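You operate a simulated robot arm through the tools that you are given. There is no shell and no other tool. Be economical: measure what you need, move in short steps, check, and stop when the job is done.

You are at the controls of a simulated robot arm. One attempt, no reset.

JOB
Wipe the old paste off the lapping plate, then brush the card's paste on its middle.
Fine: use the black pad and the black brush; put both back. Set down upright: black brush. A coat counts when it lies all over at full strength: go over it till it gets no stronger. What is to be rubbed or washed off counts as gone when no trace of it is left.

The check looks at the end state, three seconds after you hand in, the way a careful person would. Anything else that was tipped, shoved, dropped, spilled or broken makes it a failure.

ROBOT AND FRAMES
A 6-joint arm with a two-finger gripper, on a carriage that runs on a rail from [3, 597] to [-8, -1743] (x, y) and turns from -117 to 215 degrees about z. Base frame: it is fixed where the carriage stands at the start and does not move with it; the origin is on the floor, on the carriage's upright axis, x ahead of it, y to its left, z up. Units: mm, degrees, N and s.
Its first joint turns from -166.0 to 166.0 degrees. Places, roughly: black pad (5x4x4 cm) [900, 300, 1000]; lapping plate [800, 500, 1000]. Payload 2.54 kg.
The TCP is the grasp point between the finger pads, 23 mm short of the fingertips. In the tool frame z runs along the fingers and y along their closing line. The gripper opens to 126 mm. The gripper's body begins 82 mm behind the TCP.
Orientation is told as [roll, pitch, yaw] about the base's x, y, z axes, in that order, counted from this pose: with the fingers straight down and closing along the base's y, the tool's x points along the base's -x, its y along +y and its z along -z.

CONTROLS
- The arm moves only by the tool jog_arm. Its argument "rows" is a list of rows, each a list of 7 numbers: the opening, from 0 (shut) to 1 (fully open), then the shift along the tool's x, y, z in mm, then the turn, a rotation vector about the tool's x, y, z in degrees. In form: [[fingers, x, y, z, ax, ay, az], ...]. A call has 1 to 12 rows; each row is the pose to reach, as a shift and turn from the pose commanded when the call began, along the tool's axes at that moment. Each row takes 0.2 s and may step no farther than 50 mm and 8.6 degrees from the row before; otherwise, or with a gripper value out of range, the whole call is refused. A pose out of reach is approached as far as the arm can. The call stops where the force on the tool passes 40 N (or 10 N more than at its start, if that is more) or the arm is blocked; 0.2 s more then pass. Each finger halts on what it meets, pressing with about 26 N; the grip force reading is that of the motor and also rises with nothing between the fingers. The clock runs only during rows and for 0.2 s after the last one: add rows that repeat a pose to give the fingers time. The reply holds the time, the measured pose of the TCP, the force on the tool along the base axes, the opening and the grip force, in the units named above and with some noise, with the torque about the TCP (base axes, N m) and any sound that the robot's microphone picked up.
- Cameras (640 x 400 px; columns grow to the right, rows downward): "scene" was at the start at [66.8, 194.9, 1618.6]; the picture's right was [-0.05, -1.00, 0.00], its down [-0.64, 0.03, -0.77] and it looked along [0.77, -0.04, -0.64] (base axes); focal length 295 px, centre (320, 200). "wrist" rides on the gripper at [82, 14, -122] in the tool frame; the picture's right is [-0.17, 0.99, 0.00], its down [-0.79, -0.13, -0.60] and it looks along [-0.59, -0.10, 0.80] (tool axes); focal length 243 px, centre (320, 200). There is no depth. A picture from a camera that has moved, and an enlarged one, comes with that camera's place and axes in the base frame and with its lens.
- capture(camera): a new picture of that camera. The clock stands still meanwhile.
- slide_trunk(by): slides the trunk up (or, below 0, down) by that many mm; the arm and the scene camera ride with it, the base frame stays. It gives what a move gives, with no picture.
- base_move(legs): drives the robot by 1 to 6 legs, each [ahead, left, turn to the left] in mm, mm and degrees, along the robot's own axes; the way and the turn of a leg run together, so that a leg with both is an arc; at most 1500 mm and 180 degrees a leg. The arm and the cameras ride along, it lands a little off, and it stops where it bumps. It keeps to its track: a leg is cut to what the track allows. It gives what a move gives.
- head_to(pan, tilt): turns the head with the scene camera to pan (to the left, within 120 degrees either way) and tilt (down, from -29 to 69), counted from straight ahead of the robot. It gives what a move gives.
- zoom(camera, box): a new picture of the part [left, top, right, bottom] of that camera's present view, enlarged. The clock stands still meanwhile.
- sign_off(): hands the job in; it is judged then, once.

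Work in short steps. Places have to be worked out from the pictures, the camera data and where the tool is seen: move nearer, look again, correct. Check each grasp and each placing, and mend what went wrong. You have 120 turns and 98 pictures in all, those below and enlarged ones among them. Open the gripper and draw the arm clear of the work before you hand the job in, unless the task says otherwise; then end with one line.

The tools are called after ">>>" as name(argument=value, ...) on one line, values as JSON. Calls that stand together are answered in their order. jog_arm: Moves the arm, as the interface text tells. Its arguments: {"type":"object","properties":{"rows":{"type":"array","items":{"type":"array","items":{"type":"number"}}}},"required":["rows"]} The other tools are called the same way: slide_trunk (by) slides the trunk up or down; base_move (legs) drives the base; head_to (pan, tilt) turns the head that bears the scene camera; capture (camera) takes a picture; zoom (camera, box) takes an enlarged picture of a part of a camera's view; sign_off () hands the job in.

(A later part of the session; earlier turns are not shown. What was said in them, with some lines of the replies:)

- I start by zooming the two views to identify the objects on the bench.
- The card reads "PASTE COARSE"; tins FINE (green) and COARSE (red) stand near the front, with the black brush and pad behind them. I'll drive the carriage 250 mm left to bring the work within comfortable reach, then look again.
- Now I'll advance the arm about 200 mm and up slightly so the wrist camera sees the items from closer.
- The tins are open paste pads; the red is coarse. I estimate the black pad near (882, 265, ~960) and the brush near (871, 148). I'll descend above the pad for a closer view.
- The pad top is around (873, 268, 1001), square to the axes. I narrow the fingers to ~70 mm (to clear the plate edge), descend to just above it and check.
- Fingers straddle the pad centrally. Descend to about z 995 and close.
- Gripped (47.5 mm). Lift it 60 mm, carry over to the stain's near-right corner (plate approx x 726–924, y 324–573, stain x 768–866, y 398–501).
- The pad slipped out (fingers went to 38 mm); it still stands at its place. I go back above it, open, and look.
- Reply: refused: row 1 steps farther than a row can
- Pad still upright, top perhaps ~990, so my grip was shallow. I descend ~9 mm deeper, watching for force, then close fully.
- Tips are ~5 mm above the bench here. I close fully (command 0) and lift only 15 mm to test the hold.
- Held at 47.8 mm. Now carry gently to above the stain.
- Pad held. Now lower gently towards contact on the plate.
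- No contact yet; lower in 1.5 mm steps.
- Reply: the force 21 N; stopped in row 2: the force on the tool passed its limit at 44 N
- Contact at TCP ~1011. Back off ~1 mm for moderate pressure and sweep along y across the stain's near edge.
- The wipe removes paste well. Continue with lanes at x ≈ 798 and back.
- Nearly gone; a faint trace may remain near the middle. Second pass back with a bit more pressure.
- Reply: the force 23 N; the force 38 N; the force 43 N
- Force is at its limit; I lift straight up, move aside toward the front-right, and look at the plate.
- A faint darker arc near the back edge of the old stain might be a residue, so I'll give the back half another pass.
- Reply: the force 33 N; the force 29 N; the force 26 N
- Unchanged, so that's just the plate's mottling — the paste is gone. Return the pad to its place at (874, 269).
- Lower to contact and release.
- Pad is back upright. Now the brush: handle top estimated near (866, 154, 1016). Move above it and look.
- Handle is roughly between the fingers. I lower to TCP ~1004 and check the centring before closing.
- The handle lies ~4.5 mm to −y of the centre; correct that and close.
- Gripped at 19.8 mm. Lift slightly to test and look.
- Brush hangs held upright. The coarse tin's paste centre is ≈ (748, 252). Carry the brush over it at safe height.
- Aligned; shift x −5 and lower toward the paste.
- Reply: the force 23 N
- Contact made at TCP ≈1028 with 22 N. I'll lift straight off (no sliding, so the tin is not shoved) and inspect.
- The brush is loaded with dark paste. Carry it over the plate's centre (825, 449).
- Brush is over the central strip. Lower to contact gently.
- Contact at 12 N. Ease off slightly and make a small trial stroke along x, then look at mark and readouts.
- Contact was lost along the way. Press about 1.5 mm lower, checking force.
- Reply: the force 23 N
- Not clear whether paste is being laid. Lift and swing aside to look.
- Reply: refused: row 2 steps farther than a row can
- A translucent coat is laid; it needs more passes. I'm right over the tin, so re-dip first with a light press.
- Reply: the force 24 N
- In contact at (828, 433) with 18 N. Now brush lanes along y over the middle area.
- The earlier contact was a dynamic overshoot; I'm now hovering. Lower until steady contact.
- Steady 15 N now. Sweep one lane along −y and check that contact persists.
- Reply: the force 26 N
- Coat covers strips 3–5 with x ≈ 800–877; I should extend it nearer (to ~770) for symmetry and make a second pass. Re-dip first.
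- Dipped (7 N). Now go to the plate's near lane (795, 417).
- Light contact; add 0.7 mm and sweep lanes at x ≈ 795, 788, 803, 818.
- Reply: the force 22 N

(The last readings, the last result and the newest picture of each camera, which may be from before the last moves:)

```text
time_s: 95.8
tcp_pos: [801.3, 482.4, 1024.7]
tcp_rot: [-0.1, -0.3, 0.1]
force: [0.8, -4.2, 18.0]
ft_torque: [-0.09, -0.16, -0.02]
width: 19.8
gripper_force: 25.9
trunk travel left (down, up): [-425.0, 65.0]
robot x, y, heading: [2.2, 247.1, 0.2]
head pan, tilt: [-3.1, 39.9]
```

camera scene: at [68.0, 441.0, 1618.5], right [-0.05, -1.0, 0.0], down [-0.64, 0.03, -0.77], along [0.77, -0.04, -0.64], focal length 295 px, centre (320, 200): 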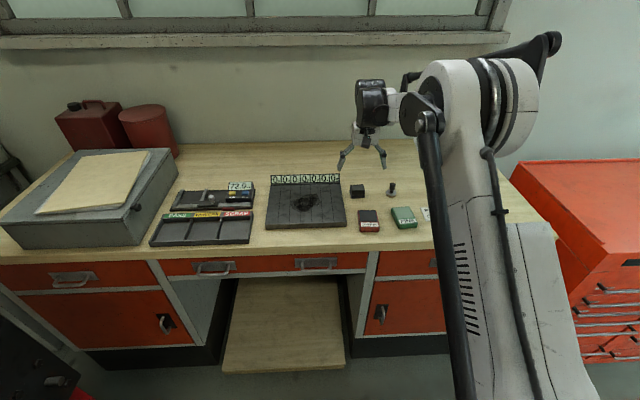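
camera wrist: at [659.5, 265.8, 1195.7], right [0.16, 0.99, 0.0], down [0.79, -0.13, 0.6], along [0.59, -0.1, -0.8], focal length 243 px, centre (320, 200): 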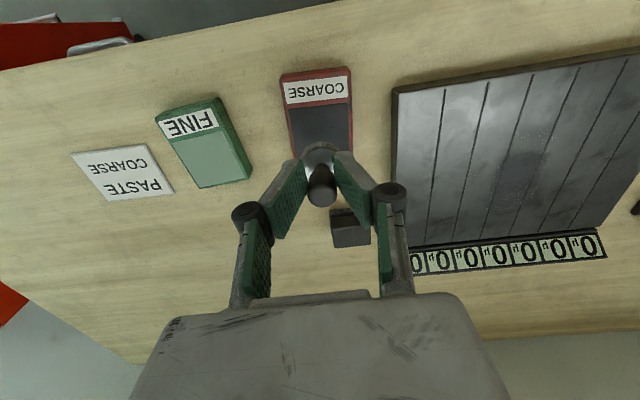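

Good steady force. Continue lanes at x ≈ 816, 831, 846, 858.

>>> jog_arm(rows=[[0, -15, 0, 0.2, 0, 0, 0], [0, -15, -16, 0.2, 0, 0, 0], [0, -15, -32, 0.2, 0, 0, 0], [0, -15, -48, 0.2, 0, 0, 0], [0, -15, -66, 0.2, 0, 0, 0], [0, -29, -66, 0.4, 0, 0, 0], [0, -29, -48, 0.4, 0, 0, 0], [0, -29, -32, 0.4, 0, 0, 0], [0, -29, -16, 0.4, 0, 0, 0], [0, -29, 0, 0.4, 0, 0, 0]])

>>> jog_arm(rows=[[0, -14, 0, 0.3, 0, 0, 0], [0, -14, -16, 0.3, 0, 0, 0], [0, -14, -32, 0.3, 0, 0, 0], [0, -14, -48, 0.3, 0, 0, 0], [0, -14, -66, 0.3, 0, 0, 0], [0, -27, -66, 0.6, 0, 0, 0], [0, -27, -48, 0.6, 0, 0, 0], [0, -27, -32, 0.6, 0, 0, 0], [0, -27, -16, 0.6, 0, 0, 0], [0, -27, 0, 0.6, 0, 0, 0]])

>>> jog_arm(rows=[[0, 0, 0, -20, 0, 0, 0], [0, 20, -30, -48, 0, 0, 0], [0, 40, -70, -48, 0, 0, 0], [0, 60, -110, -48, 0, 0, 0], [0, 80, -150, -48, 0, 0, 0], [0, 100, -190, -48, 0, 0, 0], [0, 112, -222, -48, 0, 0, 0], [0, 115, -231, -48, 0, 0, 0]])

>>> zoom(camera="scene", box=[258, 165, 354, 225])

>>> zoom(camera="wrist", box=[400, 50, 640, 250])

```text
time_s: 98.0
tcp_pos: [832.1, 485.4, 1025.6]
tcp_rot: [0.1, -0.1, 0.0]
force: [-0.2, 0.2, 0.0]
ft_torque: [0.03, -0.01, 0.01]
width: 19.9
gripper_force: 26.0
trunk travel left (down, up): [-425.0, 65.0]
robot x, y, heading: [3.8, 248.0, 0.1]
head pan, tilt: [-3.1, 39.9]
```

```text
time_s: 100.2
tcp_pos: [858.1, 482.1, 1024.6]
tcp_rot: [0.0, -0.1, 0.0]
force: [0.7, -0.8, 4.8]
ft_torque: [0.01, -0.08, -0.02]
width: 19.8
gripper_force: 26.3
trunk travel left (down, up): [-425.0, 65.0]
robot x, y, heading: [0.5, 245.7, 0.3]
head pan, tilt: [-3.1, 39.9]
```

```text
time_s: 102.0
tcp_pos: [741.3, 251.1, 1073.0]
tcp_rot: [0.0, -0.1, 0.2]
force: [0.1, -0.5, -0.1]
ft_torque: [0.03, -0.01, -0.01]
width: 19.8
gripper_force: 25.4
trunk travel left (down, up): [-425.0, 65.0]
robot x, y, heading: [0.8, 244.6, -0.0]
head pan, tilt: [-3.1, 39.9]
```

```text
6.67 times, centred on (306, 195) of scene
camera zoom: at [67.4, 440.7, 1618.7], right [-0.05, -1.0, 0.0], down [-0.64, 0.03, -0.77], along [0.77, -0.04, -0.64], focal length 1964 px, centre (413, 233)
```

zoom: 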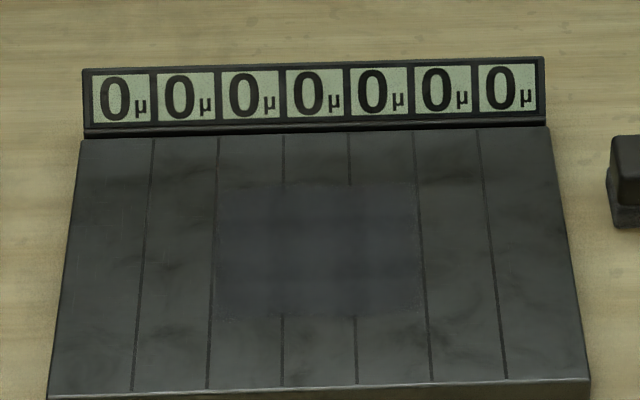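

```text
2.00 times, centred on (520, 150) of wrist
camera zoom: at [659.4, 265.1, 1194.1], right [0.16, 0.99, 0.0], down [0.79, -0.13, 0.6], along [0.59, -0.1, -0.8], focal length 485 px, centre (-80, 300)
```

zoom: 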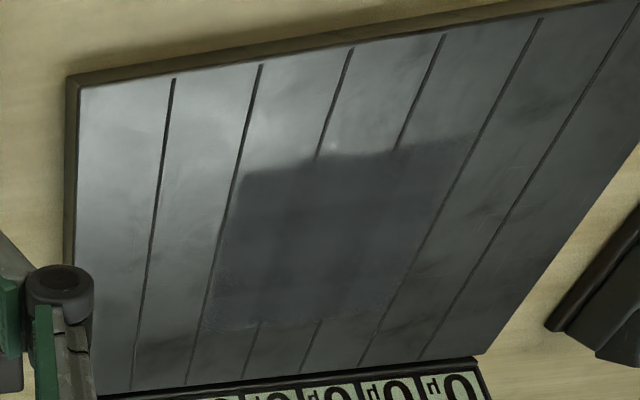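

Coat now spans about 100 × 105 mm in the middle. Zoom closer to judge evenness.

>>> zoom(camera="scene", box=[282, 188, 330, 218])

```text
13.33 times, centred on (306, 203) of scene
camera zoom: at [67.4, 440.7, 1618.7], right [-0.05, -1.0, 0.0], down [-0.64, 0.03, -0.77], along [0.77, -0.04, -0.64], focal length 3928 px, centre (507, 160)
```

zoom: 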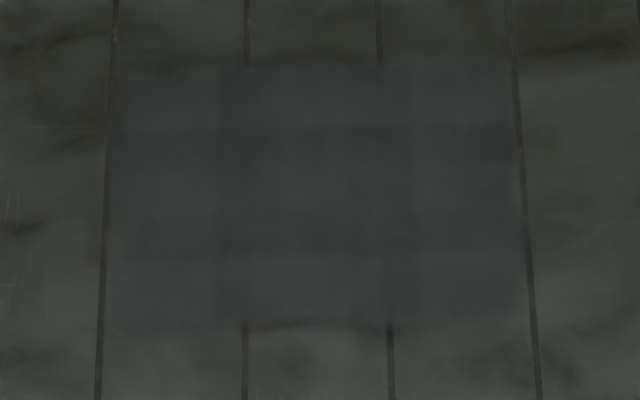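

Slight banding means it isn't saturated everywhere. Re-dip and make another full pass.

>>> jog_arm(rows=[[0, -1, 1, 20, 0, 0, 0], [0, -1, 1, 40, 0, 0, 0], [0, -1, 1, 46, 0, 0, 0], [0, -1, 1, 47.5, 0, 0, 0], [0, -1, 1, 48.5, 0, 0, 0], [0, -1, 1, 48.5, 0, 0, 0]])

```text
time_s: 103.4
tcp_pos: [743.6, 255.0, 1023.8]
tcp_rot: [0.0, -0.1, 0.2]
force: [-0.1, 0.5, -0.2]
ft_torque: [-0.02, 0.0, 0.0]
width: 19.9
gripper_force: 25.4
trunk travel left (down, up): [-425.0, 65.0]
robot x, y, heading: [-4.5, 245.7, 0.1]
head pan, tilt: [-3.1, 39.9]
```

>>> jog_arm(rows=[[0, 0, -1, 0.8, 0, 0, 0], [0, 0, -1, 1.6, 0, 0, 0], [0, 0, -1, 1.6, 0, 0, 0]])

```text
time_s: 104.2
tcp_pos: [744.0, 251.5, 1022.4]
tcp_rot: [-0.1, -0.2, 0.1]
force: [0.9, 1.1, 17.1]
ft_torque: [0.06, -0.24, 0.02]
width: 19.8
gripper_force: 26.2
trunk travel left (down, up): [-425.0, 65.0]
robot x, y, heading: [3.5, 245.5, 0.1]
head pan, tilt: [-3.1, 39.9]
```

Dipped (17 N). Go back to the plate for an x-direction pass starting at (790, 417).

>>> jog_arm(rows=[[0, 0, 0, -25, 0, 0, 0], [0, 0, 0, -52, 0, 0, 0], [0, -10, 40, -52, 0, 0, 0], [0, -25, 80, -52, 0, 0, 0], [0, -38, 120, -52, 0, 0, 0], [0, -46, 150, -52, 0, 0, 0], [0, -48, 165, -45, 0, 0, 0], [0, -48, 165, -20, 0, 0, 0], [0, -48, 165, -8, 0, 0, 0], [0, -48, 165, -4, 0, 0, 0], [0, -48, 165, -4, 0, 0, 0]])

>>> jog_arm(rows=[[0, 0, 0, 0.8, 0, 0, 0], [0, 0, 0, 1.6, 0, 0, 0], [0, 0, 0, 1.6, 0, 0, 0]])

```text
time_s: 106.6
tcp_pos: [793.1, 417.7, 1025.7]
tcp_rot: [-0.1, -0.1, 0.1]
force: [0.2, 0.4, -0.7]
ft_torque: [-0.01, -0.02, -0.01]
width: 19.9
gripper_force: 26.3
trunk travel left (down, up): [-425.0, 65.0]
robot x, y, heading: [0.1, 245.8, -0.1]
head pan, tilt: [-3.1, 39.9]
```

```text
time_s: 107.4
tcp_pos: [794.4, 416.7, 1025.7]
tcp_rot: [0.0, -0.1, 0.2]
force: [0.6, -0.5, 1.1]
ft_torque: [-0.03, -0.06, 0.02]
width: 20.0
gripper_force: 25.6
trunk travel left (down, up): [-425.0, 65.0]
robot x, y, heading: [-0.5, 248.0, 0.3]
head pan, tilt: [-3.1, 39.9]
```

>>> jog_arm(rows=[[0, 5, 0, 1, 0, 0, 0], [0, 5, 16, 1, 0, 0, 0], [0, 5, 32, 1, 0, 0, 0], [0, 5, 48, 1, 0, 0, 0], [0, 5, 66, 1, 0, 0, 0], [0, -6, 66, 1.2, 0, 0, 0], [0, -6, 48, 1.2, 0, 0, 0], [0, -6, 32, 1.2, 0, 0, 0], [0, -6, 16, 1.2, 0, 0, 0], [0, -6, 0, 1.2, 0, 0, 0]])

>>> jog_arm(rows=[[0, -11, 0, 0.2, 0, 0, 0], [0, -11, 16, 0.2, 0, 0, 0], [0, -11, 32, 0.2, 0, 0, 0], [0, -11, 48, 0.2, 0, 0, 0], [0, -11, 66, 0.2, 0, 0, 0]])

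```text
time_s: 109.6
tcp_pos: [798.8, 417.3, 1023.5]
tcp_rot: [0.0, -0.1, 0.1]
force: [-1.2, 5.9, 21.7]
ft_torque: [0.12, -0.36, 0.08]
width: 20.0
gripper_force: 26.1
trunk travel left (down, up): [-425.0, 65.0]
robot x, y, heading: [-0.9, 250.3, 0.3]
head pan, tilt: [-3.1, 39.9]
```

```text
time_s: 110.8
tcp_pos: [807.9, 485.9, 1024.4]
tcp_rot: [0.0, -0.1, 0.2]
force: [0.2, -0.8, 0.3]
ft_torque: [0.01, -0.01, 0.01]
width: 19.6
gripper_force: 25.7
trunk travel left (down, up): [-425.0, 65.0]
robot x, y, heading: [2.8, 244.5, 0.2]
head pan, tilt: [-3.1, 39.9]
```

Contact faded at the +y end; press a bit more and continue lanes with compensation.

>>> jog_arm(rows=[[0, 0, 0, 0.6, 0, 0, 0], [0, 0, 0, 1.1, 0, 0, 0], [0, 0, 0, 1.1, 0, 0, 0]])

```text
time_s: 111.6
tcp_pos: [807.3, 483.6, 1023.9]
tcp_rot: [0.0, -0.2, 0.1]
force: [8.9, 1.7, 23.9]
ft_torque: [0.0, -0.58, -0.02]
width: 19.9
gripper_force: 25.9
trunk travel left (down, up): [-425.0, 65.0]
robot x, y, heading: [3.8, 245.8, 0.3]
head pan, tilt: [-3.1, 39.9]
```

>>> jog_arm(rows=[[0, 0, -16, -0.1, 0, 0, 0], [0, 0, -32, -0.2, 0, 0, 0], [0, 0, -48, -0.3, 0, 0, 0], [0, 0, -66, -0.4, 0, 0, 0], [0, -12, -66, -0.2, 0, 0, 0], [0, -12, -48, 0, 0, 0, 0], [0, -12, -32, 0.1, 0, 0, 0], [0, -12, -16, 0.3, 0, 0, 0], [0, -12, 0, 0.4, 0, 0, 0]])

>>> jog_arm(rows=[[0, -12, 0, 0.2, 0, 0, 0], [0, -12, -16, 0.2, 0, 0, 0], [0, -12, -32, 0.2, 0, 0, 0], [0, -12, -48, 0.1, 0, 0, 0], [0, -12, -66, 0, 0, 0, 0]])

```text
time_s: 113.6
tcp_pos: [820.0, 484.6, 1023.1]
tcp_rot: [0.0, -0.2, 0.1]
force: [-0.3, -0.1, 7.3]
ft_torque: [0.01, 0.03, 0.02]
width: 20.0
gripper_force: 25.8
trunk travel left (down, up): [-425.0, 65.0]
robot x, y, heading: [-0.3, 246.4, 0.4]
head pan, tilt: [-3.1, 39.9]
```

```text
time_s: 114.8
tcp_pos: [832.9, 417.3, 1023.7]
tcp_rot: [-0.1, -0.1, 0.2]
force: [0.1, -0.2, 7.2]
ft_torque: [-0.04, -0.06, 0.01]
width: 19.8
gripper_force: 25.8
trunk travel left (down, up): [-425.0, 65.0]
robot x, y, heading: [3.1, 247.0, 0.2]
head pan, tilt: [-3.1, 39.9]
```

>>> jog_arm(rows=[[0, -12, 0, 0.5, 0, 0, 0], [0, -12, 16, 0.6, 0, 0, 0], [0, -12, 32, 0.7, 0, 0, 0], [0, -12, 48, 0.8, 0, 0, 0], [0, -12, 66, 1, 0, 0, 0]])

>>> jog_arm(rows=[[0, -14, 0, 0.4, 0, 0, 0], [0, -14, -16, 0.4, 0, 0, 0], [0, -14, -32, 0.4, 0, 0, 0], [0, -14, -48, 0.3, 0, 0, 0], [0, -14, -66, 0.3, 0, 0, 0]])

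>>> jog_arm(rows=[[0, 0, 0, -20, 0, 0, 0], [0, 20, -25, -48, 0, 0, 0], [0, 50, -60, -48, 0, 0, 0], [0, 75, -95, -48, 0, 0, 0], [0, 100, -130, -48, 0, 0, 0], [0, 115, -165, -48, 0, 0, 0]])

>>> zoom(camera="scene", box=[282, 188, 330, 218])

>>> zoom(camera="wrist", box=[400, 50, 640, 250])

>>> zoom(camera="scene", box=[320, 155, 416, 215])

```text
time_s: 116.0
tcp_pos: [843.5, 483.2, 1022.4]
tcp_rot: [0.0, -0.2, 0.0]
force: [0.9, -6.6, 25.0]
ft_torque: [-0.17, -0.23, -0.08]
width: 19.9
gripper_force: 26.2
trunk travel left (down, up): [-425.0, 65.0]
robot x, y, heading: [1.4, 245.1, -0.1]
head pan, tilt: [-3.1, 39.9]
```

```text
time_s: 117.2
tcp_pos: [860.1, 415.2, 1021.5]
tcp_rot: [-0.1, -0.1, 0.0]
force: [-0.1, -1.4, 7.3]
ft_torque: [-0.11, -0.16, 0.01]
width: 19.8
gripper_force: 25.8
trunk travel left (down, up): [-425.0, 65.0]
robot x, y, heading: [0.4, 243.0, 0.0]
head pan, tilt: [-3.1, 39.9]
```

```text
time_s: 118.6
tcp_pos: [745.2, 255.0, 1070.1]
tcp_rot: [0.0, -0.2, 0.0]
force: [0.1, 0.2, 0.1]
ft_torque: [0.04, 0.02, -0.01]
width: 19.6
gripper_force: 26.3
trunk travel left (down, up): [-425.0, 65.0]
robot x, y, heading: [-2.7, 243.6, 0.3]
head pan, tilt: [-3.1, 39.9]
```

```text
13.33 times, centred on (306, 203) of scene
camera zoom: at [67.5, 440.6, 1618.7], right [-0.05, -1.0, 0.0], down [-0.64, 0.03, -0.77], along [0.77, -0.04, -0.64], focal length 3928 px, centre (507, 160)
```

zoom: 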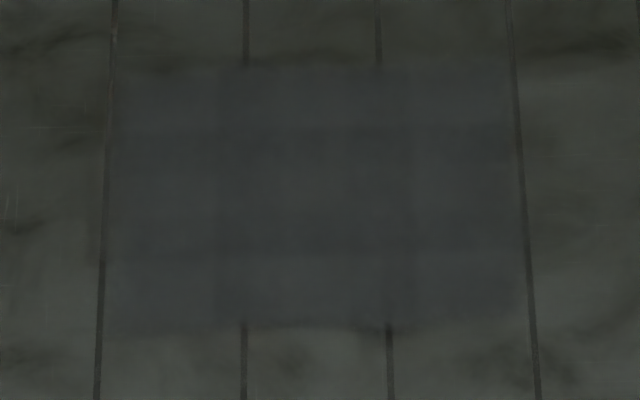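

```text
2.00 times, centred on (520, 150) of wrist
camera zoom: at [661.6, 268.8, 1191.4], right [0.16, 0.99, 0.0], down [0.79, -0.13, 0.6], along [0.59, -0.1, -0.8], focal length 485 px, centre (-80, 300)
```

zoom: 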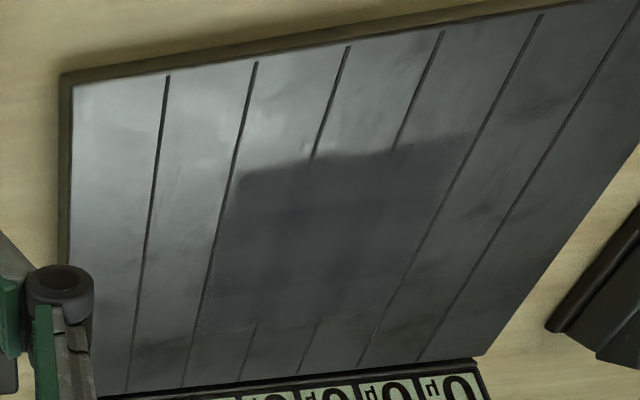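

```text
6.67 times, centred on (368, 185) of scene
camera zoom: at [67.5, 440.6, 1618.7], right [-0.05, -1.0, 0.0], down [-0.64, 0.03, -0.77], along [0.77, -0.04, -0.64], focal length 1964 px, centre (0, 300)
```

zoom: 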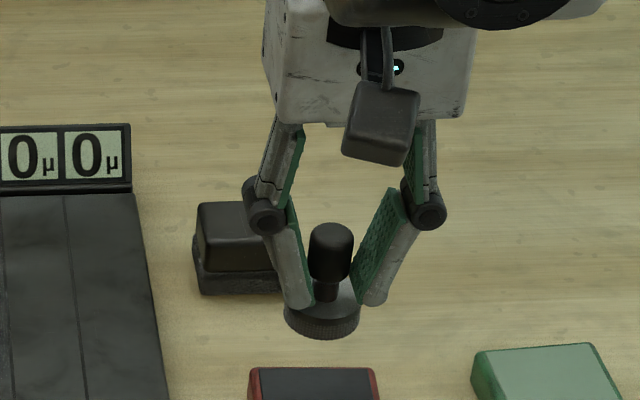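

Much more even. One more confirmation pass with a fresh light dip to be sure it's saturated.

>>> jog_arm(rows=[[0, 2, -2, 20, 0, 0, 0], [0, 2, -2, 40, 0, 0, 0], [0, 2, -2, 46, 0, 0, 0], [0, 2, -2, 47, 0, 0, 0], [0, 2, -2, 48, 0, 0, 0], [0, 2, -2, 48, 0, 0, 0]])

```text
time_s: 120.0
tcp_pos: [742.2, 251.2, 1021.3]
tcp_rot: [0.0, -0.1, 0.1]
force: [-1.0, 1.2, 0.0]
ft_torque: [-0.04, 0.03, -0.03]
width: 20.2
gripper_force: 26.0
trunk travel left (down, up): [-425.0, 65.0]
robot x, y, heading: [2.1, 243.0, -0.0]
head pan, tilt: [-3.1, 39.9]
```

>>> jog_arm(rows=[[0, 0, 0, 0.7, 0, 0, 0], [0, 0, 0, 1.3, 0, 0, 0], [0, 0, 0, 1.3, 0, 0, 0]])

```text
time_s: 120.8
tcp_pos: [742.4, 251.0, 1020.4]
tcp_rot: [0.0, -0.2, 0.1]
force: [0.0, -0.3, -0.2]
ft_torque: [0.01, 0.01, 0.02]
width: 19.8
gripper_force: 25.7
trunk travel left (down, up): [-425.0, 65.0]
robot x, y, heading: [3.4, 247.2, 0.2]
head pan, tilt: [-3.1, 39.9]
```

>>> jog_arm(rows=[[0, 0, 0, 0.7, 0, 0, 0], [0, 0, 0, 1.3, 0, 0, 0], [0, 0, 0, 1.3, 0, 0, 0]])

```text
time_s: 121.6
tcp_pos: [743.1, 250.1, 1019.5]
tcp_rot: [-0.1, -0.2, 0.1]
force: [3.6, 3.4, 13.4]
ft_torque: [0.02, -0.3, 0.04]
width: 19.7
gripper_force: 25.7
trunk travel left (down, up): [-425.0, 65.0]
robot x, y, heading: [1.1, 246.1, 0.3]
head pan, tilt: [-3.1, 39.9]
```

Dipped. The brush has crept ~7 mm up in the grip; check the hold before the final pass.

>>> jog_arm(rows=[[0, 0, 0, -25, 0, 0, 0], [0, 0, 0, -50, 0, 0, 0], [0, 0, 0, -50, 0, 0, 0]])

>>> zoom(camera="scene", box=[340, 165, 404, 205])

>>> zoom(camera="wrist", box=[240, 100, 400, 240])

```text
time_s: 122.4
tcp_pos: [743.7, 249.7, 1068.8]
tcp_rot: [0.0, -0.1, 0.1]
force: [-0.5, -0.1, 0.2]
ft_torque: [-0.01, 0.04, 0.02]
width: 19.8
gripper_force: 26.2
trunk travel left (down, up): [-425.0, 65.0]
robot x, y, heading: [-0.1, 247.7, 0.1]
head pan, tilt: [-3.1, 39.9]
```

```text
10.00 times, centred on (372, 185) of scene
camera zoom: at [67.7, 440.9, 1618.6], right [-0.05, -1.0, 0.0], down [-0.64, 0.03, -0.77], along [0.77, -0.04, -0.64], focal length 2946 px, centre (-200, 350)
```

zoom: 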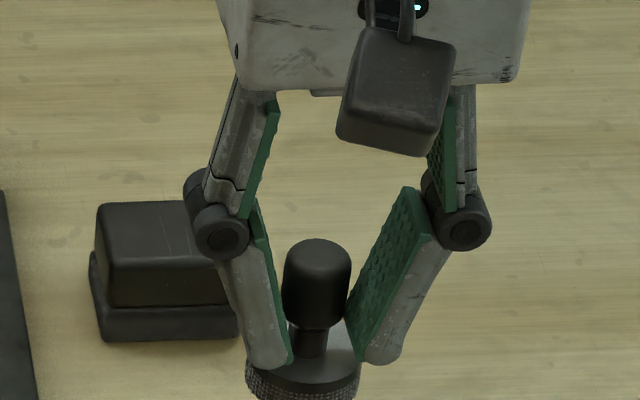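

```text
2.86 times, centred on (320, 170) of wrist
camera zoom: at [660.0, 263.2, 1190.3], right [0.16, 0.99, 0.0], down [0.79, -0.13, 0.6], along [0.59, -0.1, -0.8], focal length 693 px, centre (320, 286)
```

zoom: 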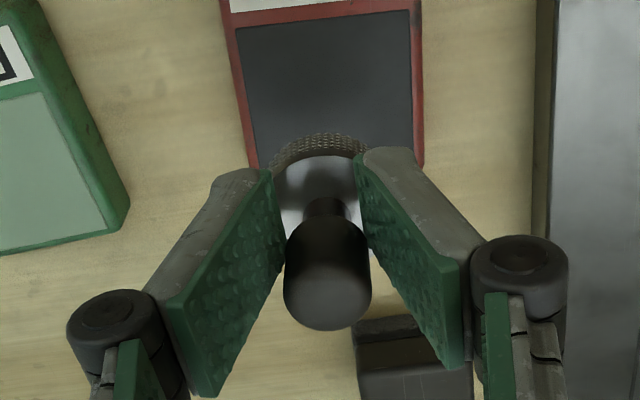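

Hold is sound (tips now rest near the disc, so no more creep). Final pass.

>>> jog_arm(rows=[[0, -10, 40, 0, 0, 0, 0], [0, -25, 80, 0, 0, 0, 0], [0, -38, 120, 0, 0, 0, 0], [0, -44, 150, 0, 0, 0, 0], [0, -44, 167, 5, 0, 0, 0], [0, -44, 167, 30, 0, 0, 0], [0, -44, 167, 42, 0, 0, 0], [0, -44, 167, 46, 0, 0, 0], [0, -44, 167, 47.5, 0, 0, 0], [0, -44, 167, 47.5, 0, 0, 0]])

```text
time_s: 124.6
tcp_pos: [786.4, 416.8, 1021.2]
tcp_rot: [-0.1, -0.3, 0.0]
force: [3.0, -0.9, 13.4]
ft_torque: [-0.03, -0.35, 0.0]
width: 20.0
gripper_force: 26.0
trunk travel left (down, up): [-425.0, 65.0]
robot x, y, heading: [0.5, 240.5, 0.3]
head pan, tilt: [-3.1, 39.9]
```

>>> jog_arm(rows=[[0, -1, 16, 0.1, 0, 0, 0], [0, -1, 32, 0.2, 0, 0, 0], [0, -1, 48, 0.3, 0, 0, 0], [0, -1, 67, 0.5, 0, 0, 0], [0, -12, 67, 0.6, 0, 0, 0], [0, -12, 48, 0.5, 0, 0, 0], [0, -12, 32, 0.4, 0, 0, 0], [0, -12, 16, 0.3, 0, 0, 0], [0, -12, 0, 0.2, 0, 0, 0]])

>>> jog_arm(rows=[[0, -12, 0, 0.2, 0, 0, 0], [0, -12, 16, 0.3, 0, 0, 0], [0, -12, 32, 0.4, 0, 0, 0], [0, -12, 48, 0.5, 0, 0, 0], [0, -12, 67, 0.7, 0, 0, 0]])

```text
time_s: 126.6
tcp_pos: [798.1, 416.6, 1021.2]
tcp_rot: [0.1, -0.2, 0.0]
force: [0.0, -1.3, 6.0]
ft_torque: [-0.07, -0.11, 0.0]
width: 20.0
gripper_force: 26.4
trunk travel left (down, up): [-425.0, 65.0]
robot x, y, heading: [-0.2, 244.9, -0.1]
head pan, tilt: [-3.1, 39.9]
```

```text
time_s: 127.8
tcp_pos: [809.5, 485.6, 1021.3]
tcp_rot: [-0.1, -0.1, 0.1]
force: [-0.1, 0.0, 9.3]
ft_torque: [0.01, -0.12, -0.04]
width: 20.2
gripper_force: 26.2
trunk travel left (down, up): [-425.0, 65.0]
robot x, y, heading: [1.6, 243.9, -0.1]
head pan, tilt: [-3.1, 39.9]
```

>>> jog_arm(rows=[[0, -12, 0, 0.4, 0, 0, 0], [0, -12, -16, 0.4, 0, 0, 0], [0, -12, -32, 0.3, 0, 0, 0], [0, -12, -48, 0.3, 0, 0, 0], [0, -12, -67, 0.2, 0, 0, 0], [0, -24, -67, 0.5, 0, 0, 0], [0, -24, -48, 0.6, 0, 0, 0], [0, -24, -32, 0.7, 0, 0, 0], [0, -24, -16, 0.8, 0, 0, 0], [0, -24, 0, 1, 0, 0, 0]])

>>> jog_arm(rows=[[0, -12, 0, 0.3, 0, 0, 0], [0, -12, -16, 0.3, 0, 0, 0], [0, -12, -32, 0.2, 0, 0, 0], [0, -12, -48, 0.2, 0, 0, 0], [0, -12, -67, 0.1, 0, 0, 0], [0, -25, -67, 0.4, 0, 0, 0], [0, -25, -48, 0.5, 0, 0, 0], [0, -25, -32, 0.6, 0, 0, 0], [0, -25, -16, 0.7, 0, 0, 0], [0, -25, 0, 0.8, 0, 0, 0]])

>>> jog_arm(rows=[[0, 0, 0, -20, 0, 0, 0], [0, 0, -20, -55, 0, 0, 0], [0, 0, -60, -60, 0, 0, 0], [0, 0, -100, -60, 0, 0, 0], [0, 0, -145, -60, 0, 0, 0], [0, 0, -190, -60, 0, 0, 0], [0, 0, -235, -60, 0, 0, 0], [0, 0, -280, -60, 0, 0, 0], [0, -5, -320, -60, 0, 0, 0], [0, -8, -337, -60, 0, 0, 0], [0, -8, -337, -60, 0, 0, 0]])

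>>> zoom(camera="scene", box=[282, 188, 330, 218])

>>> zoom(camera="scene", box=[258, 155, 418, 255])

```text
time_s: 130.0
tcp_pos: [834.3, 484.5, 1021.1]
tcp_rot: [0.0, -0.1, 0.0]
force: [-0.2, -2.7, 12.5]
ft_torque: [-0.08, -0.2, -0.04]
width: 20.1
gripper_force: 26.8
trunk travel left (down, up): [-425.0, 65.0]
robot x, y, heading: [1.0, 244.4, 0.2]
head pan, tilt: [-3.1, 39.9]
```

```text
time_s: 132.2
tcp_pos: [859.0, 484.1, 1016.5]
tcp_rot: [0.1, -0.1, 0.1]
force: [-0.2, -0.7, 0.3]
ft_torque: [0.03, 0.02, -0.01]
width: 16.8
gripper_force: 26.4
trunk travel left (down, up): [-425.0, 65.0]
robot x, y, heading: [0.2, 245.9, -0.1]
head pan, tilt: [-3.1, 39.9]
```

```text
time_s: 134.6
tcp_pos: [870.4, 150.0, 1078.1]
tcp_rot: [0.1, -0.2, 0.1]
force: [-0.4, -0.3, 0.2]
ft_torque: [-0.01, 0.03, 0.03]
width: 16.8
gripper_force: 26.2
trunk travel left (down, up): [-425.0, 65.0]
robot x, y, heading: [-0.5, 247.2, 0.2]
head pan, tilt: [-3.1, 39.9]
```

```text
13.33 times, centred on (306, 203) of scene
camera zoom: at [67.7, 440.9, 1618.6], right [-0.05, -1.0, 0.0], down [-0.64, 0.03, -0.77], along [0.77, -0.04, -0.64], focal length 3928 px, centre (507, 160)
```

zoom: 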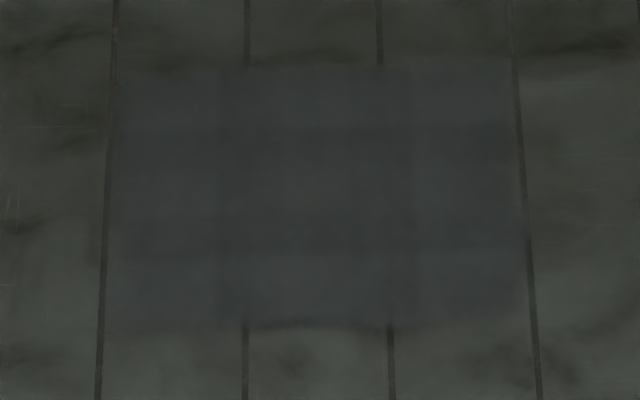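

```text
4.00 times, centred on (338, 205) of scene
camera zoom: at [67.7, 440.9, 1618.6], right [-0.05, -1.0, 0.0], down [-0.64, 0.03, -0.77], along [0.77, -0.04, -0.64], focal length 1178 px, centre (248, 180)
```

zoom: 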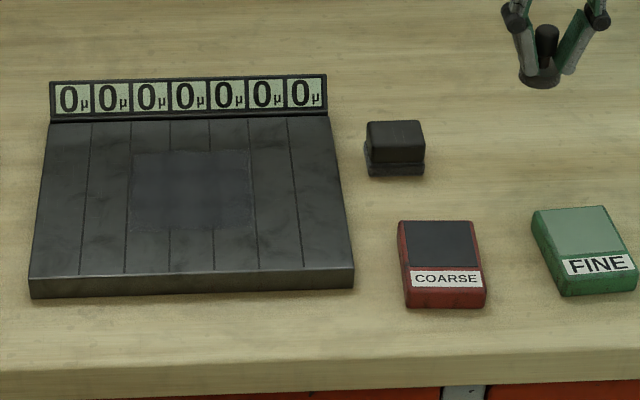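

The coat no longer changes: saturated. Grip width dropped to 16.8 mm, so I inspect how the brush hangs before setting it down.

>>> zoom(camera="scene", box=[364, 145, 428, 185])

>>> zoom(camera="wrist", box=[240, 100, 400, 240])

```text
10.00 times, centred on (396, 165) of scene
camera zoom: at [67.7, 440.9, 1618.6], right [-0.05, -1.0, 0.0], down [-0.64, 0.03, -0.77], along [0.77, -0.04, -0.64], focal length 2946 px, centre (-440, 550)
```

zoom: 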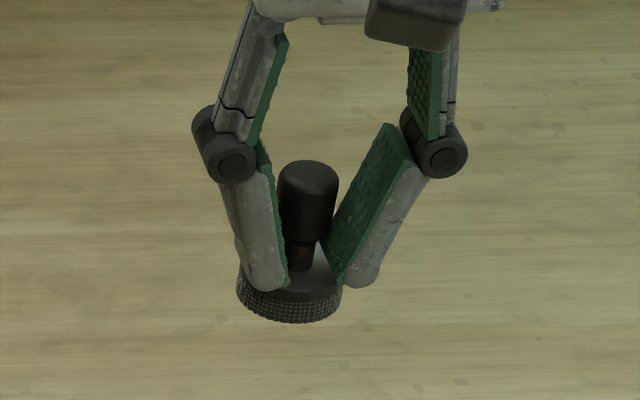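

```text
2.86 times, centred on (320, 170) of wrist
camera zoom: at [787.2, 163.6, 1199.3], right [0.16, 0.99, 0.0], down [0.79, -0.13, 0.6], along [0.59, -0.1, -0.8], focal length 693 px, centre (320, 286)
```

zoom: 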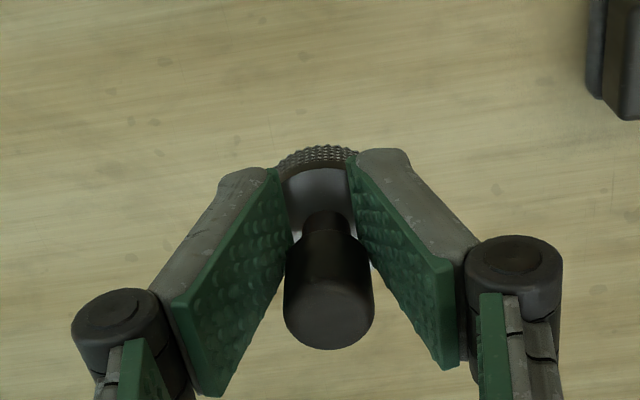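

Brush still hangs essentially upright, tips near the disc. Lower it over its home spot until contact.

>>> jog_arm(rows=[[0, 1, -3, 25, 0, 0, 0], [0, 1, -3, 55, 0, 0, 0], [0, 1, -3, 70, 0, 0, 0], [0, 1, -3, 76, 0, 0, 0], [0, 1, -3, 77, 0, 0, 0]])

>>> zoom(camera="scene", box=[358, 160, 422, 200])

```text
time_s: 135.8
tcp_pos: [867.0, 145.2, 999.8]
tcp_rot: [0.0, -0.1, 0.2]
force: [0.1, 0.0, -0.5]
ft_torque: [0.02, 0.01, -0.02]
width: 16.7
gripper_force: 26.0
trunk travel left (down, up): [-425.0, 65.0]
robot x, y, heading: [4.4, 246.4, -0.1]
head pan, tilt: [-3.1, 39.9]
```

```text
10.00 times, centred on (390, 180) of scene
camera zoom: at [67.6, 440.9, 1618.6], right [-0.05, -1.0, 0.0], down [-0.64, 0.03, -0.77], along [0.77, -0.04, -0.64], focal length 2946 px, centre (-380, 400)
```

zoom: 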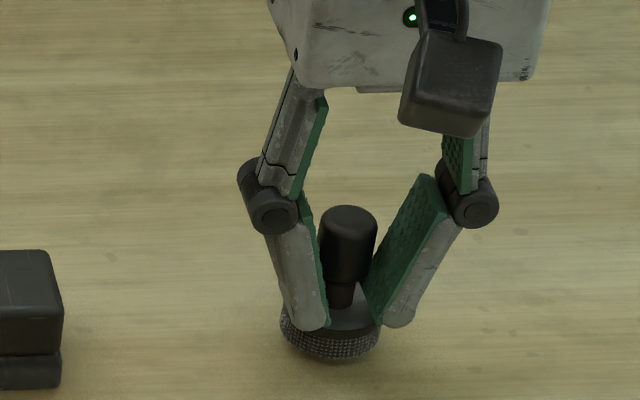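

>>> jog_arm(rows=[[0, 0, 0, 1, 0, 0, 0], [0, 0, 0, 2, 0, 0, 0], [0, 0, 0, 2, 0, 0, 0]])

>>> jog_arm(rows=[[0, 0, 0, 0.7, 0, 0, 0], [0, 0, 0, 1.2, 0, 0, 0], [0, 0, 0, 1.2, 0, 0, 0]])

```text
time_s: 136.6
tcp_pos: [866.5, 145.0, 998.0]
tcp_rot: [0.0, -0.1, 0.0]
force: [-0.3, 1.0, 0.1]
ft_torque: [0.02, 0.0, -0.02]
width: 16.4
gripper_force: 26.4
trunk travel left (down, up): [-425.0, 65.0]
robot x, y, heading: [1.1, 244.3, 0.0]
head pan, tilt: [-3.1, 39.9]
```

```text
time_s: 137.4
tcp_pos: [867.0, 143.6, 997.8]
tcp_rot: [0.0, -0.1, 0.2]
force: [0.4, -0.3, -0.1]
ft_torque: [0.03, 0.02, 0.01]
width: 16.4
gripper_force: 26.1
trunk travel left (down, up): [-425.0, 65.0]
robot x, y, heading: [0.4, 246.5, 0.1]
head pan, tilt: [-3.1, 39.9]
```

>>> jog_arm(rows=[[0, 0, 0, 0.8, 0, 0, 0], [0, 0, 0, 1.5, 0, 0, 0], [0, 0, 0, 1.5, 0, 0, 0]])

>>> zoom(camera="scene", box=[358, 160, 422, 200])

```text
time_s: 138.2
tcp_pos: [868.4, 142.4, 995.2]
tcp_rot: [0.0, -0.1, 0.1]
force: [0.5, 0.6, -0.6]
ft_torque: [0.04, 0.0, 0.01]
width: 16.6
gripper_force: 25.7
trunk travel left (down, up): [-425.0, 65.0]
robot x, y, heading: [-0.6, 247.6, 0.1]
head pan, tilt: [-3.1, 39.9]
```

```text
10.00 times, centred on (390, 180) of scene
camera zoom: at [67.7, 440.9, 1618.6], right [-0.05, -1.0, 0.0], down [-0.64, 0.03, -0.77], along [0.77, -0.04, -0.64], focal length 2946 px, centre (-380, 400)
```

zoom: 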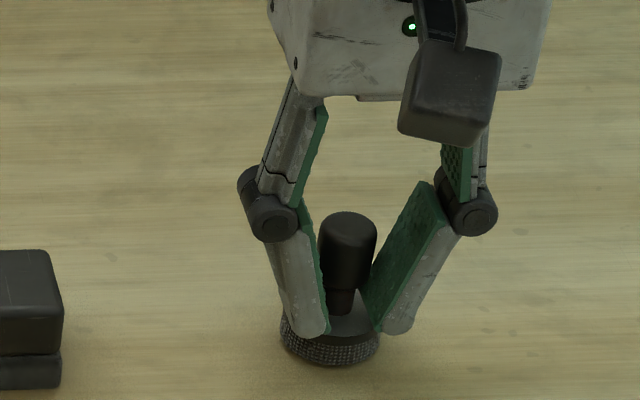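

>>> jog_arm(rows=[[0, 0, 0, 0.8, 0, 0, 0], [0, 0, 0, 1.6, 0, 0, 0], [0, 0, 0, 1.6, 0, 0, 0]])

```text
time_s: 139.0
tcp_pos: [865.7, 144.3, 993.6]
tcp_rot: [0.0, -0.1, 0.1]
force: [0.3, 0.2, -0.4]
ft_torque: [0.01, 0.0, 0.01]
width: 16.6
gripper_force: 25.9
trunk travel left (down, up): [-425.0, 65.0]
robot x, y, heading: [0.0, 246.6, 0.1]
head pan, tilt: [-3.1, 39.9]
```

>>> jog_arm(rows=[[0, 0, 0, 0.7, 0, 0, 0], [0, 0, 0, 1.4, 0, 0, 0], [0, 0, 0, 1.4, 0, 0, 0]])

```text
time_s: 139.8
tcp_pos: [866.4, 144.4, 992.9]
tcp_rot: [0.0, 0.0, 0.1]
force: [0.3, 0.1, 0.0]
ft_torque: [0.01, 0.02, 0.03]
width: 16.0
gripper_force: 25.9
trunk travel left (down, up): [-425.0, 65.0]
robot x, y, heading: [2.5, 247.6, 0.2]
head pan, tilt: [-3.1, 39.9]
```

>>> jog_arm(rows=[[0, 0, 0, 0.6, 0, 0, 0], [0, 0, 0, 1, 0, 0, 0], [0, 0, 0, 1, 0, 0, 0]])

>>> zoom(camera="scene", box=[358, 160, 422, 200])

```text
time_s: 140.6
tcp_pos: [866.7, 144.0, 992.4]
tcp_rot: [0.0, -0.1, 0.1]
force: [-0.2, 0.2, -0.2]
ft_torque: [-0.02, -0.02, -0.02]
width: 16.4
gripper_force: 26.1
trunk travel left (down, up): [-425.0, 65.0]
robot x, y, heading: [-1.0, 251.7, 0.2]
head pan, tilt: [-3.1, 39.9]
```

```text
10.00 times, centred on (390, 180) of scene
camera zoom: at [67.6, 440.9, 1618.6], right [-0.05, -1.0, 0.0], down [-0.64, 0.03, -0.77], along [0.77, -0.04, -0.64], focal length 2946 px, centre (-380, 400)
```

zoom: 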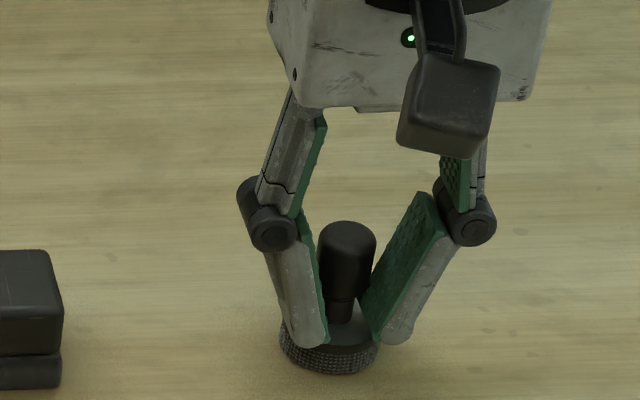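

Disc bottom is now within about a millimetre of its original picture row. One more small step.

>>> jog_arm(rows=[[0, 0, 0, 0.6, 0, 0, 0], [0, 0, 0, 1.2, 0, 0, 0], [0, 0, 0, 1.2, 0, 0, 0]])

```text
time_s: 141.4
tcp_pos: [866.4, 144.8, 990.9]
tcp_rot: [0.0, -0.2, 0.1]
force: [0.6, 0.3, -0.1]
ft_torque: [-0.01, 0.01, -0.02]
width: 16.0
gripper_force: 26.2
trunk travel left (down, up): [-425.0, 65.0]
robot x, y, heading: [1.5, 246.2, -0.1]
head pan, tilt: [-3.1, 39.9]
```

>>> jog_arm(rows=[[0, 0, 0, 0.7, 0, 0, 0], [0, 0, 0, 1.4, 0, 0, 0], [0, 0, 0, 1.4, 0, 0, 0]])

```text
time_s: 142.2
tcp_pos: [865.2, 144.4, 989.1]
tcp_rot: [0.0, -0.1, 0.2]
force: [0.9, -0.9, 3.9]
ft_torque: [0.02, -0.13, -0.01]
width: 15.8
gripper_force: 26.2
trunk travel left (down, up): [-425.0, 65.0]
robot x, y, heading: [2.1, 245.9, 0.0]
head pan, tilt: [-3.1, 39.9]
```

Contact (4 N). Open slowly and lift clear.

>>> jog_arm(rows=[[0.16, 0, 0, 0.2, 0, 0, 0], [0.22, 0, 0, 0, 0, 0, 0], [0.35, 0, 0, -0.5, 0, 0, 0], [0.42, 0, 0, -0.5, 0, 0, 0], [0.42, 0, 0, -0.5, 0, 0, 0]])

>>> zoom(camera="scene", box=[358, 160, 422, 200])

```text
time_s: 143.4
tcp_pos: [867.9, 144.5, 990.4]
tcp_rot: [0.0, -0.2, 0.1]
force: [-0.4, 0.1, 0.0]
ft_torque: [-0.02, 0.0, 0.01]
width: 53.0
gripper_force: 0.0
trunk travel left (down, up): [-425.0, 65.0]
robot x, y, heading: [5.9, 247.3, 0.1]
head pan, tilt: [-3.1, 39.9]
```

```text
10.00 times, centred on (390, 180) of scene
camera zoom: at [67.6, 440.9, 1618.6], right [-0.05, -1.0, 0.0], down [-0.64, 0.03, -0.77], along [0.77, -0.04, -0.64], focal length 2946 px, centre (-380, 400)
```

zoom: 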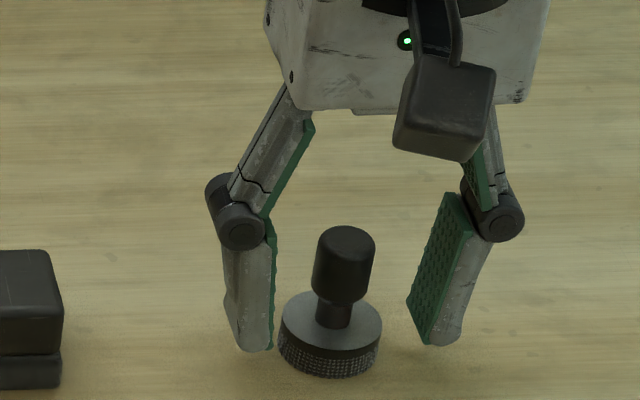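

The brush stands upright. Raise the arm straight up and move over the plate for a final close look.

>>> jog_arm(rows=[[0.42, 0, 0, -30, 0, 0, 0], [0.42, 0, 0, -75, 0, 0, 0], [0.42, 0, 0, -120, 0, 0, 0], [0.42, 40, 0, -140, 0, 0, 0], [0.42, 80, 20, -150, 0, 0, 0], [0.42, 110, 55, -150, 0, 0, 0], [0.42, 140, 90, -150, 0, 0, 0], [0.42, 160, 130, -150, 0, 0, 0], [0.42, 180, 165, -150, 0, 0, 0]])

>>> capture(camera="wrist")

>>> zoom(camera="scene", box=[258, 155, 466, 255])

```text
time_s: 145.4
tcp_pos: [686.4, 310.8, 1140.0]
tcp_rot: [0.1, -0.1, 0.0]
force: [0.4, 0.5, -0.3]
ft_torque: [0.0, -0.01, 0.0]
width: 52.9
gripper_force: 0.1
trunk travel left (down, up): [-425.0, 65.0]
robot x, y, heading: [3.0, 244.7, 0.2]
head pan, tilt: [-3.1, 39.9]
```

```text
20 pictures are left
camera wrist: at [603.3, 324.1, 1262.0], right [0.16, 0.99, 0.0], down [0.79, -0.13, 0.6], along [0.59, -0.1, -0.8], focal length 243 px, centre (320, 200)
```

wrist: 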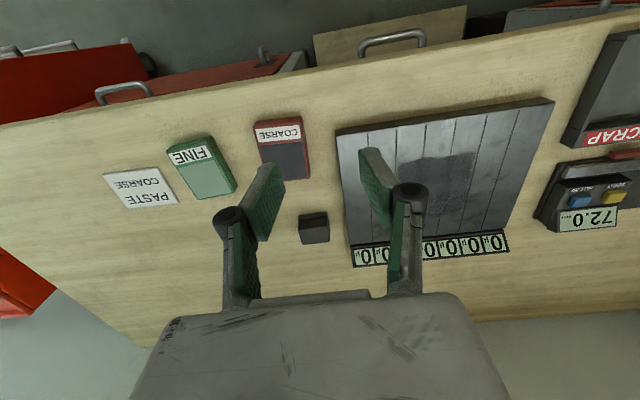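

```text
3.08 times, centred on (362, 205) of scene
camera zoom: at [67.9, 441.2, 1618.6], right [-0.05, -1.0, 0.0], down [-0.64, 0.03, -0.77], along [0.77, -0.04, -0.64], focal length 906 px, centre (191, 185)
```

zoom: 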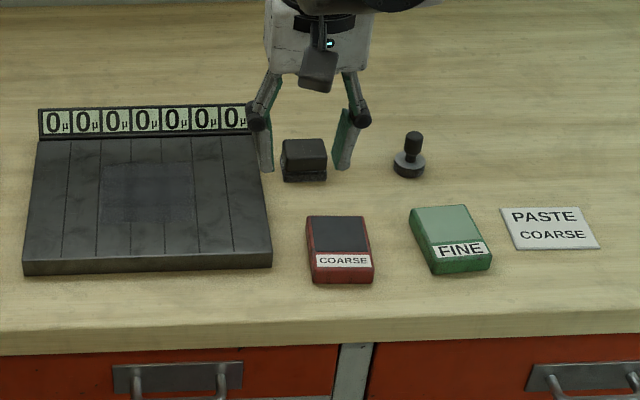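

>>> zoom(camera="wrist", box=[380, 110, 540, 230])

>>> zoom(camera="scene", box=[274, 182, 338, 222])

```text
3.33 times, centred on (460, 170) of wrist
camera zoom: at [603.3, 324.1, 1262.0], right [0.16, 0.99, 0.0], down [0.79, -0.13, 0.6], along [0.59, -0.1, -0.8], focal length 809 px, centre (-147, 300)
```

zoom: 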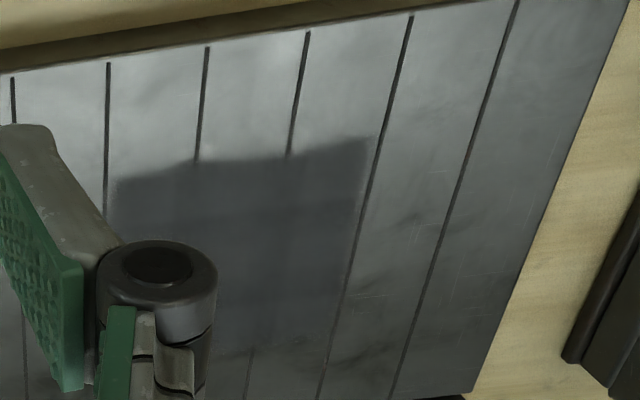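

```text
10.00 times, centred on (306, 202) of scene
camera zoom: at [67.9, 441.2, 1618.6], right [-0.05, -1.0, 0.0], down [-0.64, 0.03, -0.77], along [0.77, -0.04, -0.64], focal length 2946 px, centre (460, 180)
```

zoom: 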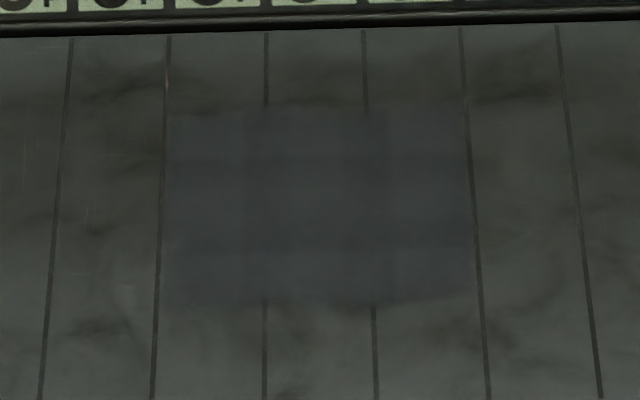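

The coat is even over the middle and everything else stands in place. Retract the arm clear with the gripper open and hand in.

>>> jog_arm(rows=[[0.6, 45, 0, -10, 0, 0, 0], [0.8, 90, 0, -30, 0, 0, 0], [1, 135, 0, -60, 0, 0, 0], [1, 180, 0, -80, 0, 0, 0], [1, 225, 0, -100, 0, 0, 0], [1, 260, 0, -110, 0, 0, 0]])

>>> capture(camera="scene")

```text
refused: row 3 steps farther than a row can; nothing moved
```

```text
16 pictures are left
camera scene: at [67.9, 441.2, 1618.6], right [-0.05, -1.0, 0.0], down [-0.64, 0.03, -0.77], along [0.77, -0.04, -0.64], focal length 295 px, centre (320, 200)
```

scene: 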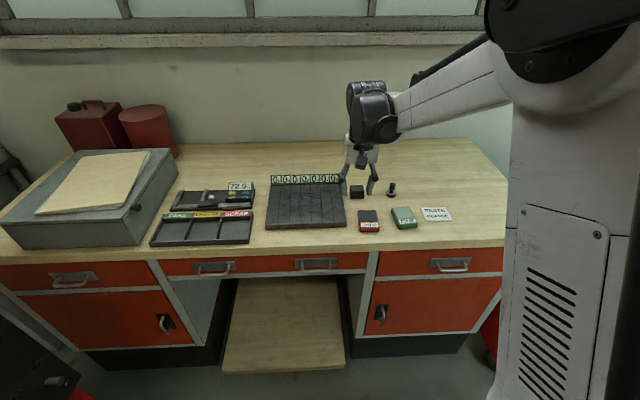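

A step was too large; retract with smaller steps.

>>> jog_arm(rows=[[0.6, 30, 0, -20, 0, 0, 0], [0.8, 65, 0, -45, 0, 0, 0], [1, 100, 0, -70, 0, 0, 0], [1, 140, 0, -90, 0, 0, 0], [1, 180, 0, -105, 0, 0, 0], [1, 220, 0, -115, 0, 0, 0], [1, 260, 0, -115, 0, 0, 0]])

>>> capture(camera="wrist")

```text
time_s: 147.0
tcp_pos: [425.8, 309.6, 1254.6]
tcp_rot: [0.0, 0.0, 0.1]
force: [0.3, 0.2, -0.5]
ft_torque: [0.0, -0.01, 0.02]
width: 125.9
gripper_force: 0.0
trunk travel left (down, up): [-425.0, 65.0]
robot x, y, heading: [0.7, 249.3, 0.1]
head pan, tilt: [-3.1, 39.9]
```

```text
15 pictures are left
camera wrist: at [342.3, 323.3, 1375.7], right [0.16, 0.99, 0.0], down [0.79, -0.13, 0.6], along [0.59, -0.1, -0.8], focal length 243 px, centre (320, 200)
```

wrist: 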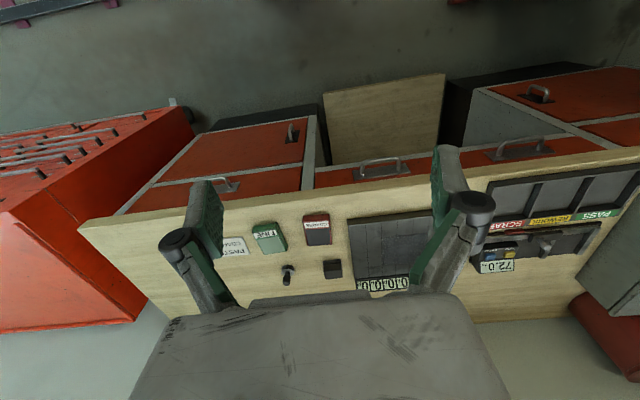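

All is in place and the arm is clear; handing in.

>>> sign_off()

```text
The job is handed in.
```

I wiped the old paste off the lapping plate, brushed the coarse paste the card calls for onto its middle (about 100 × 105 mm) until it got no stronger, and put the pad and the upright brush back; I took "middle" to mean that central area, not just the centre strip.
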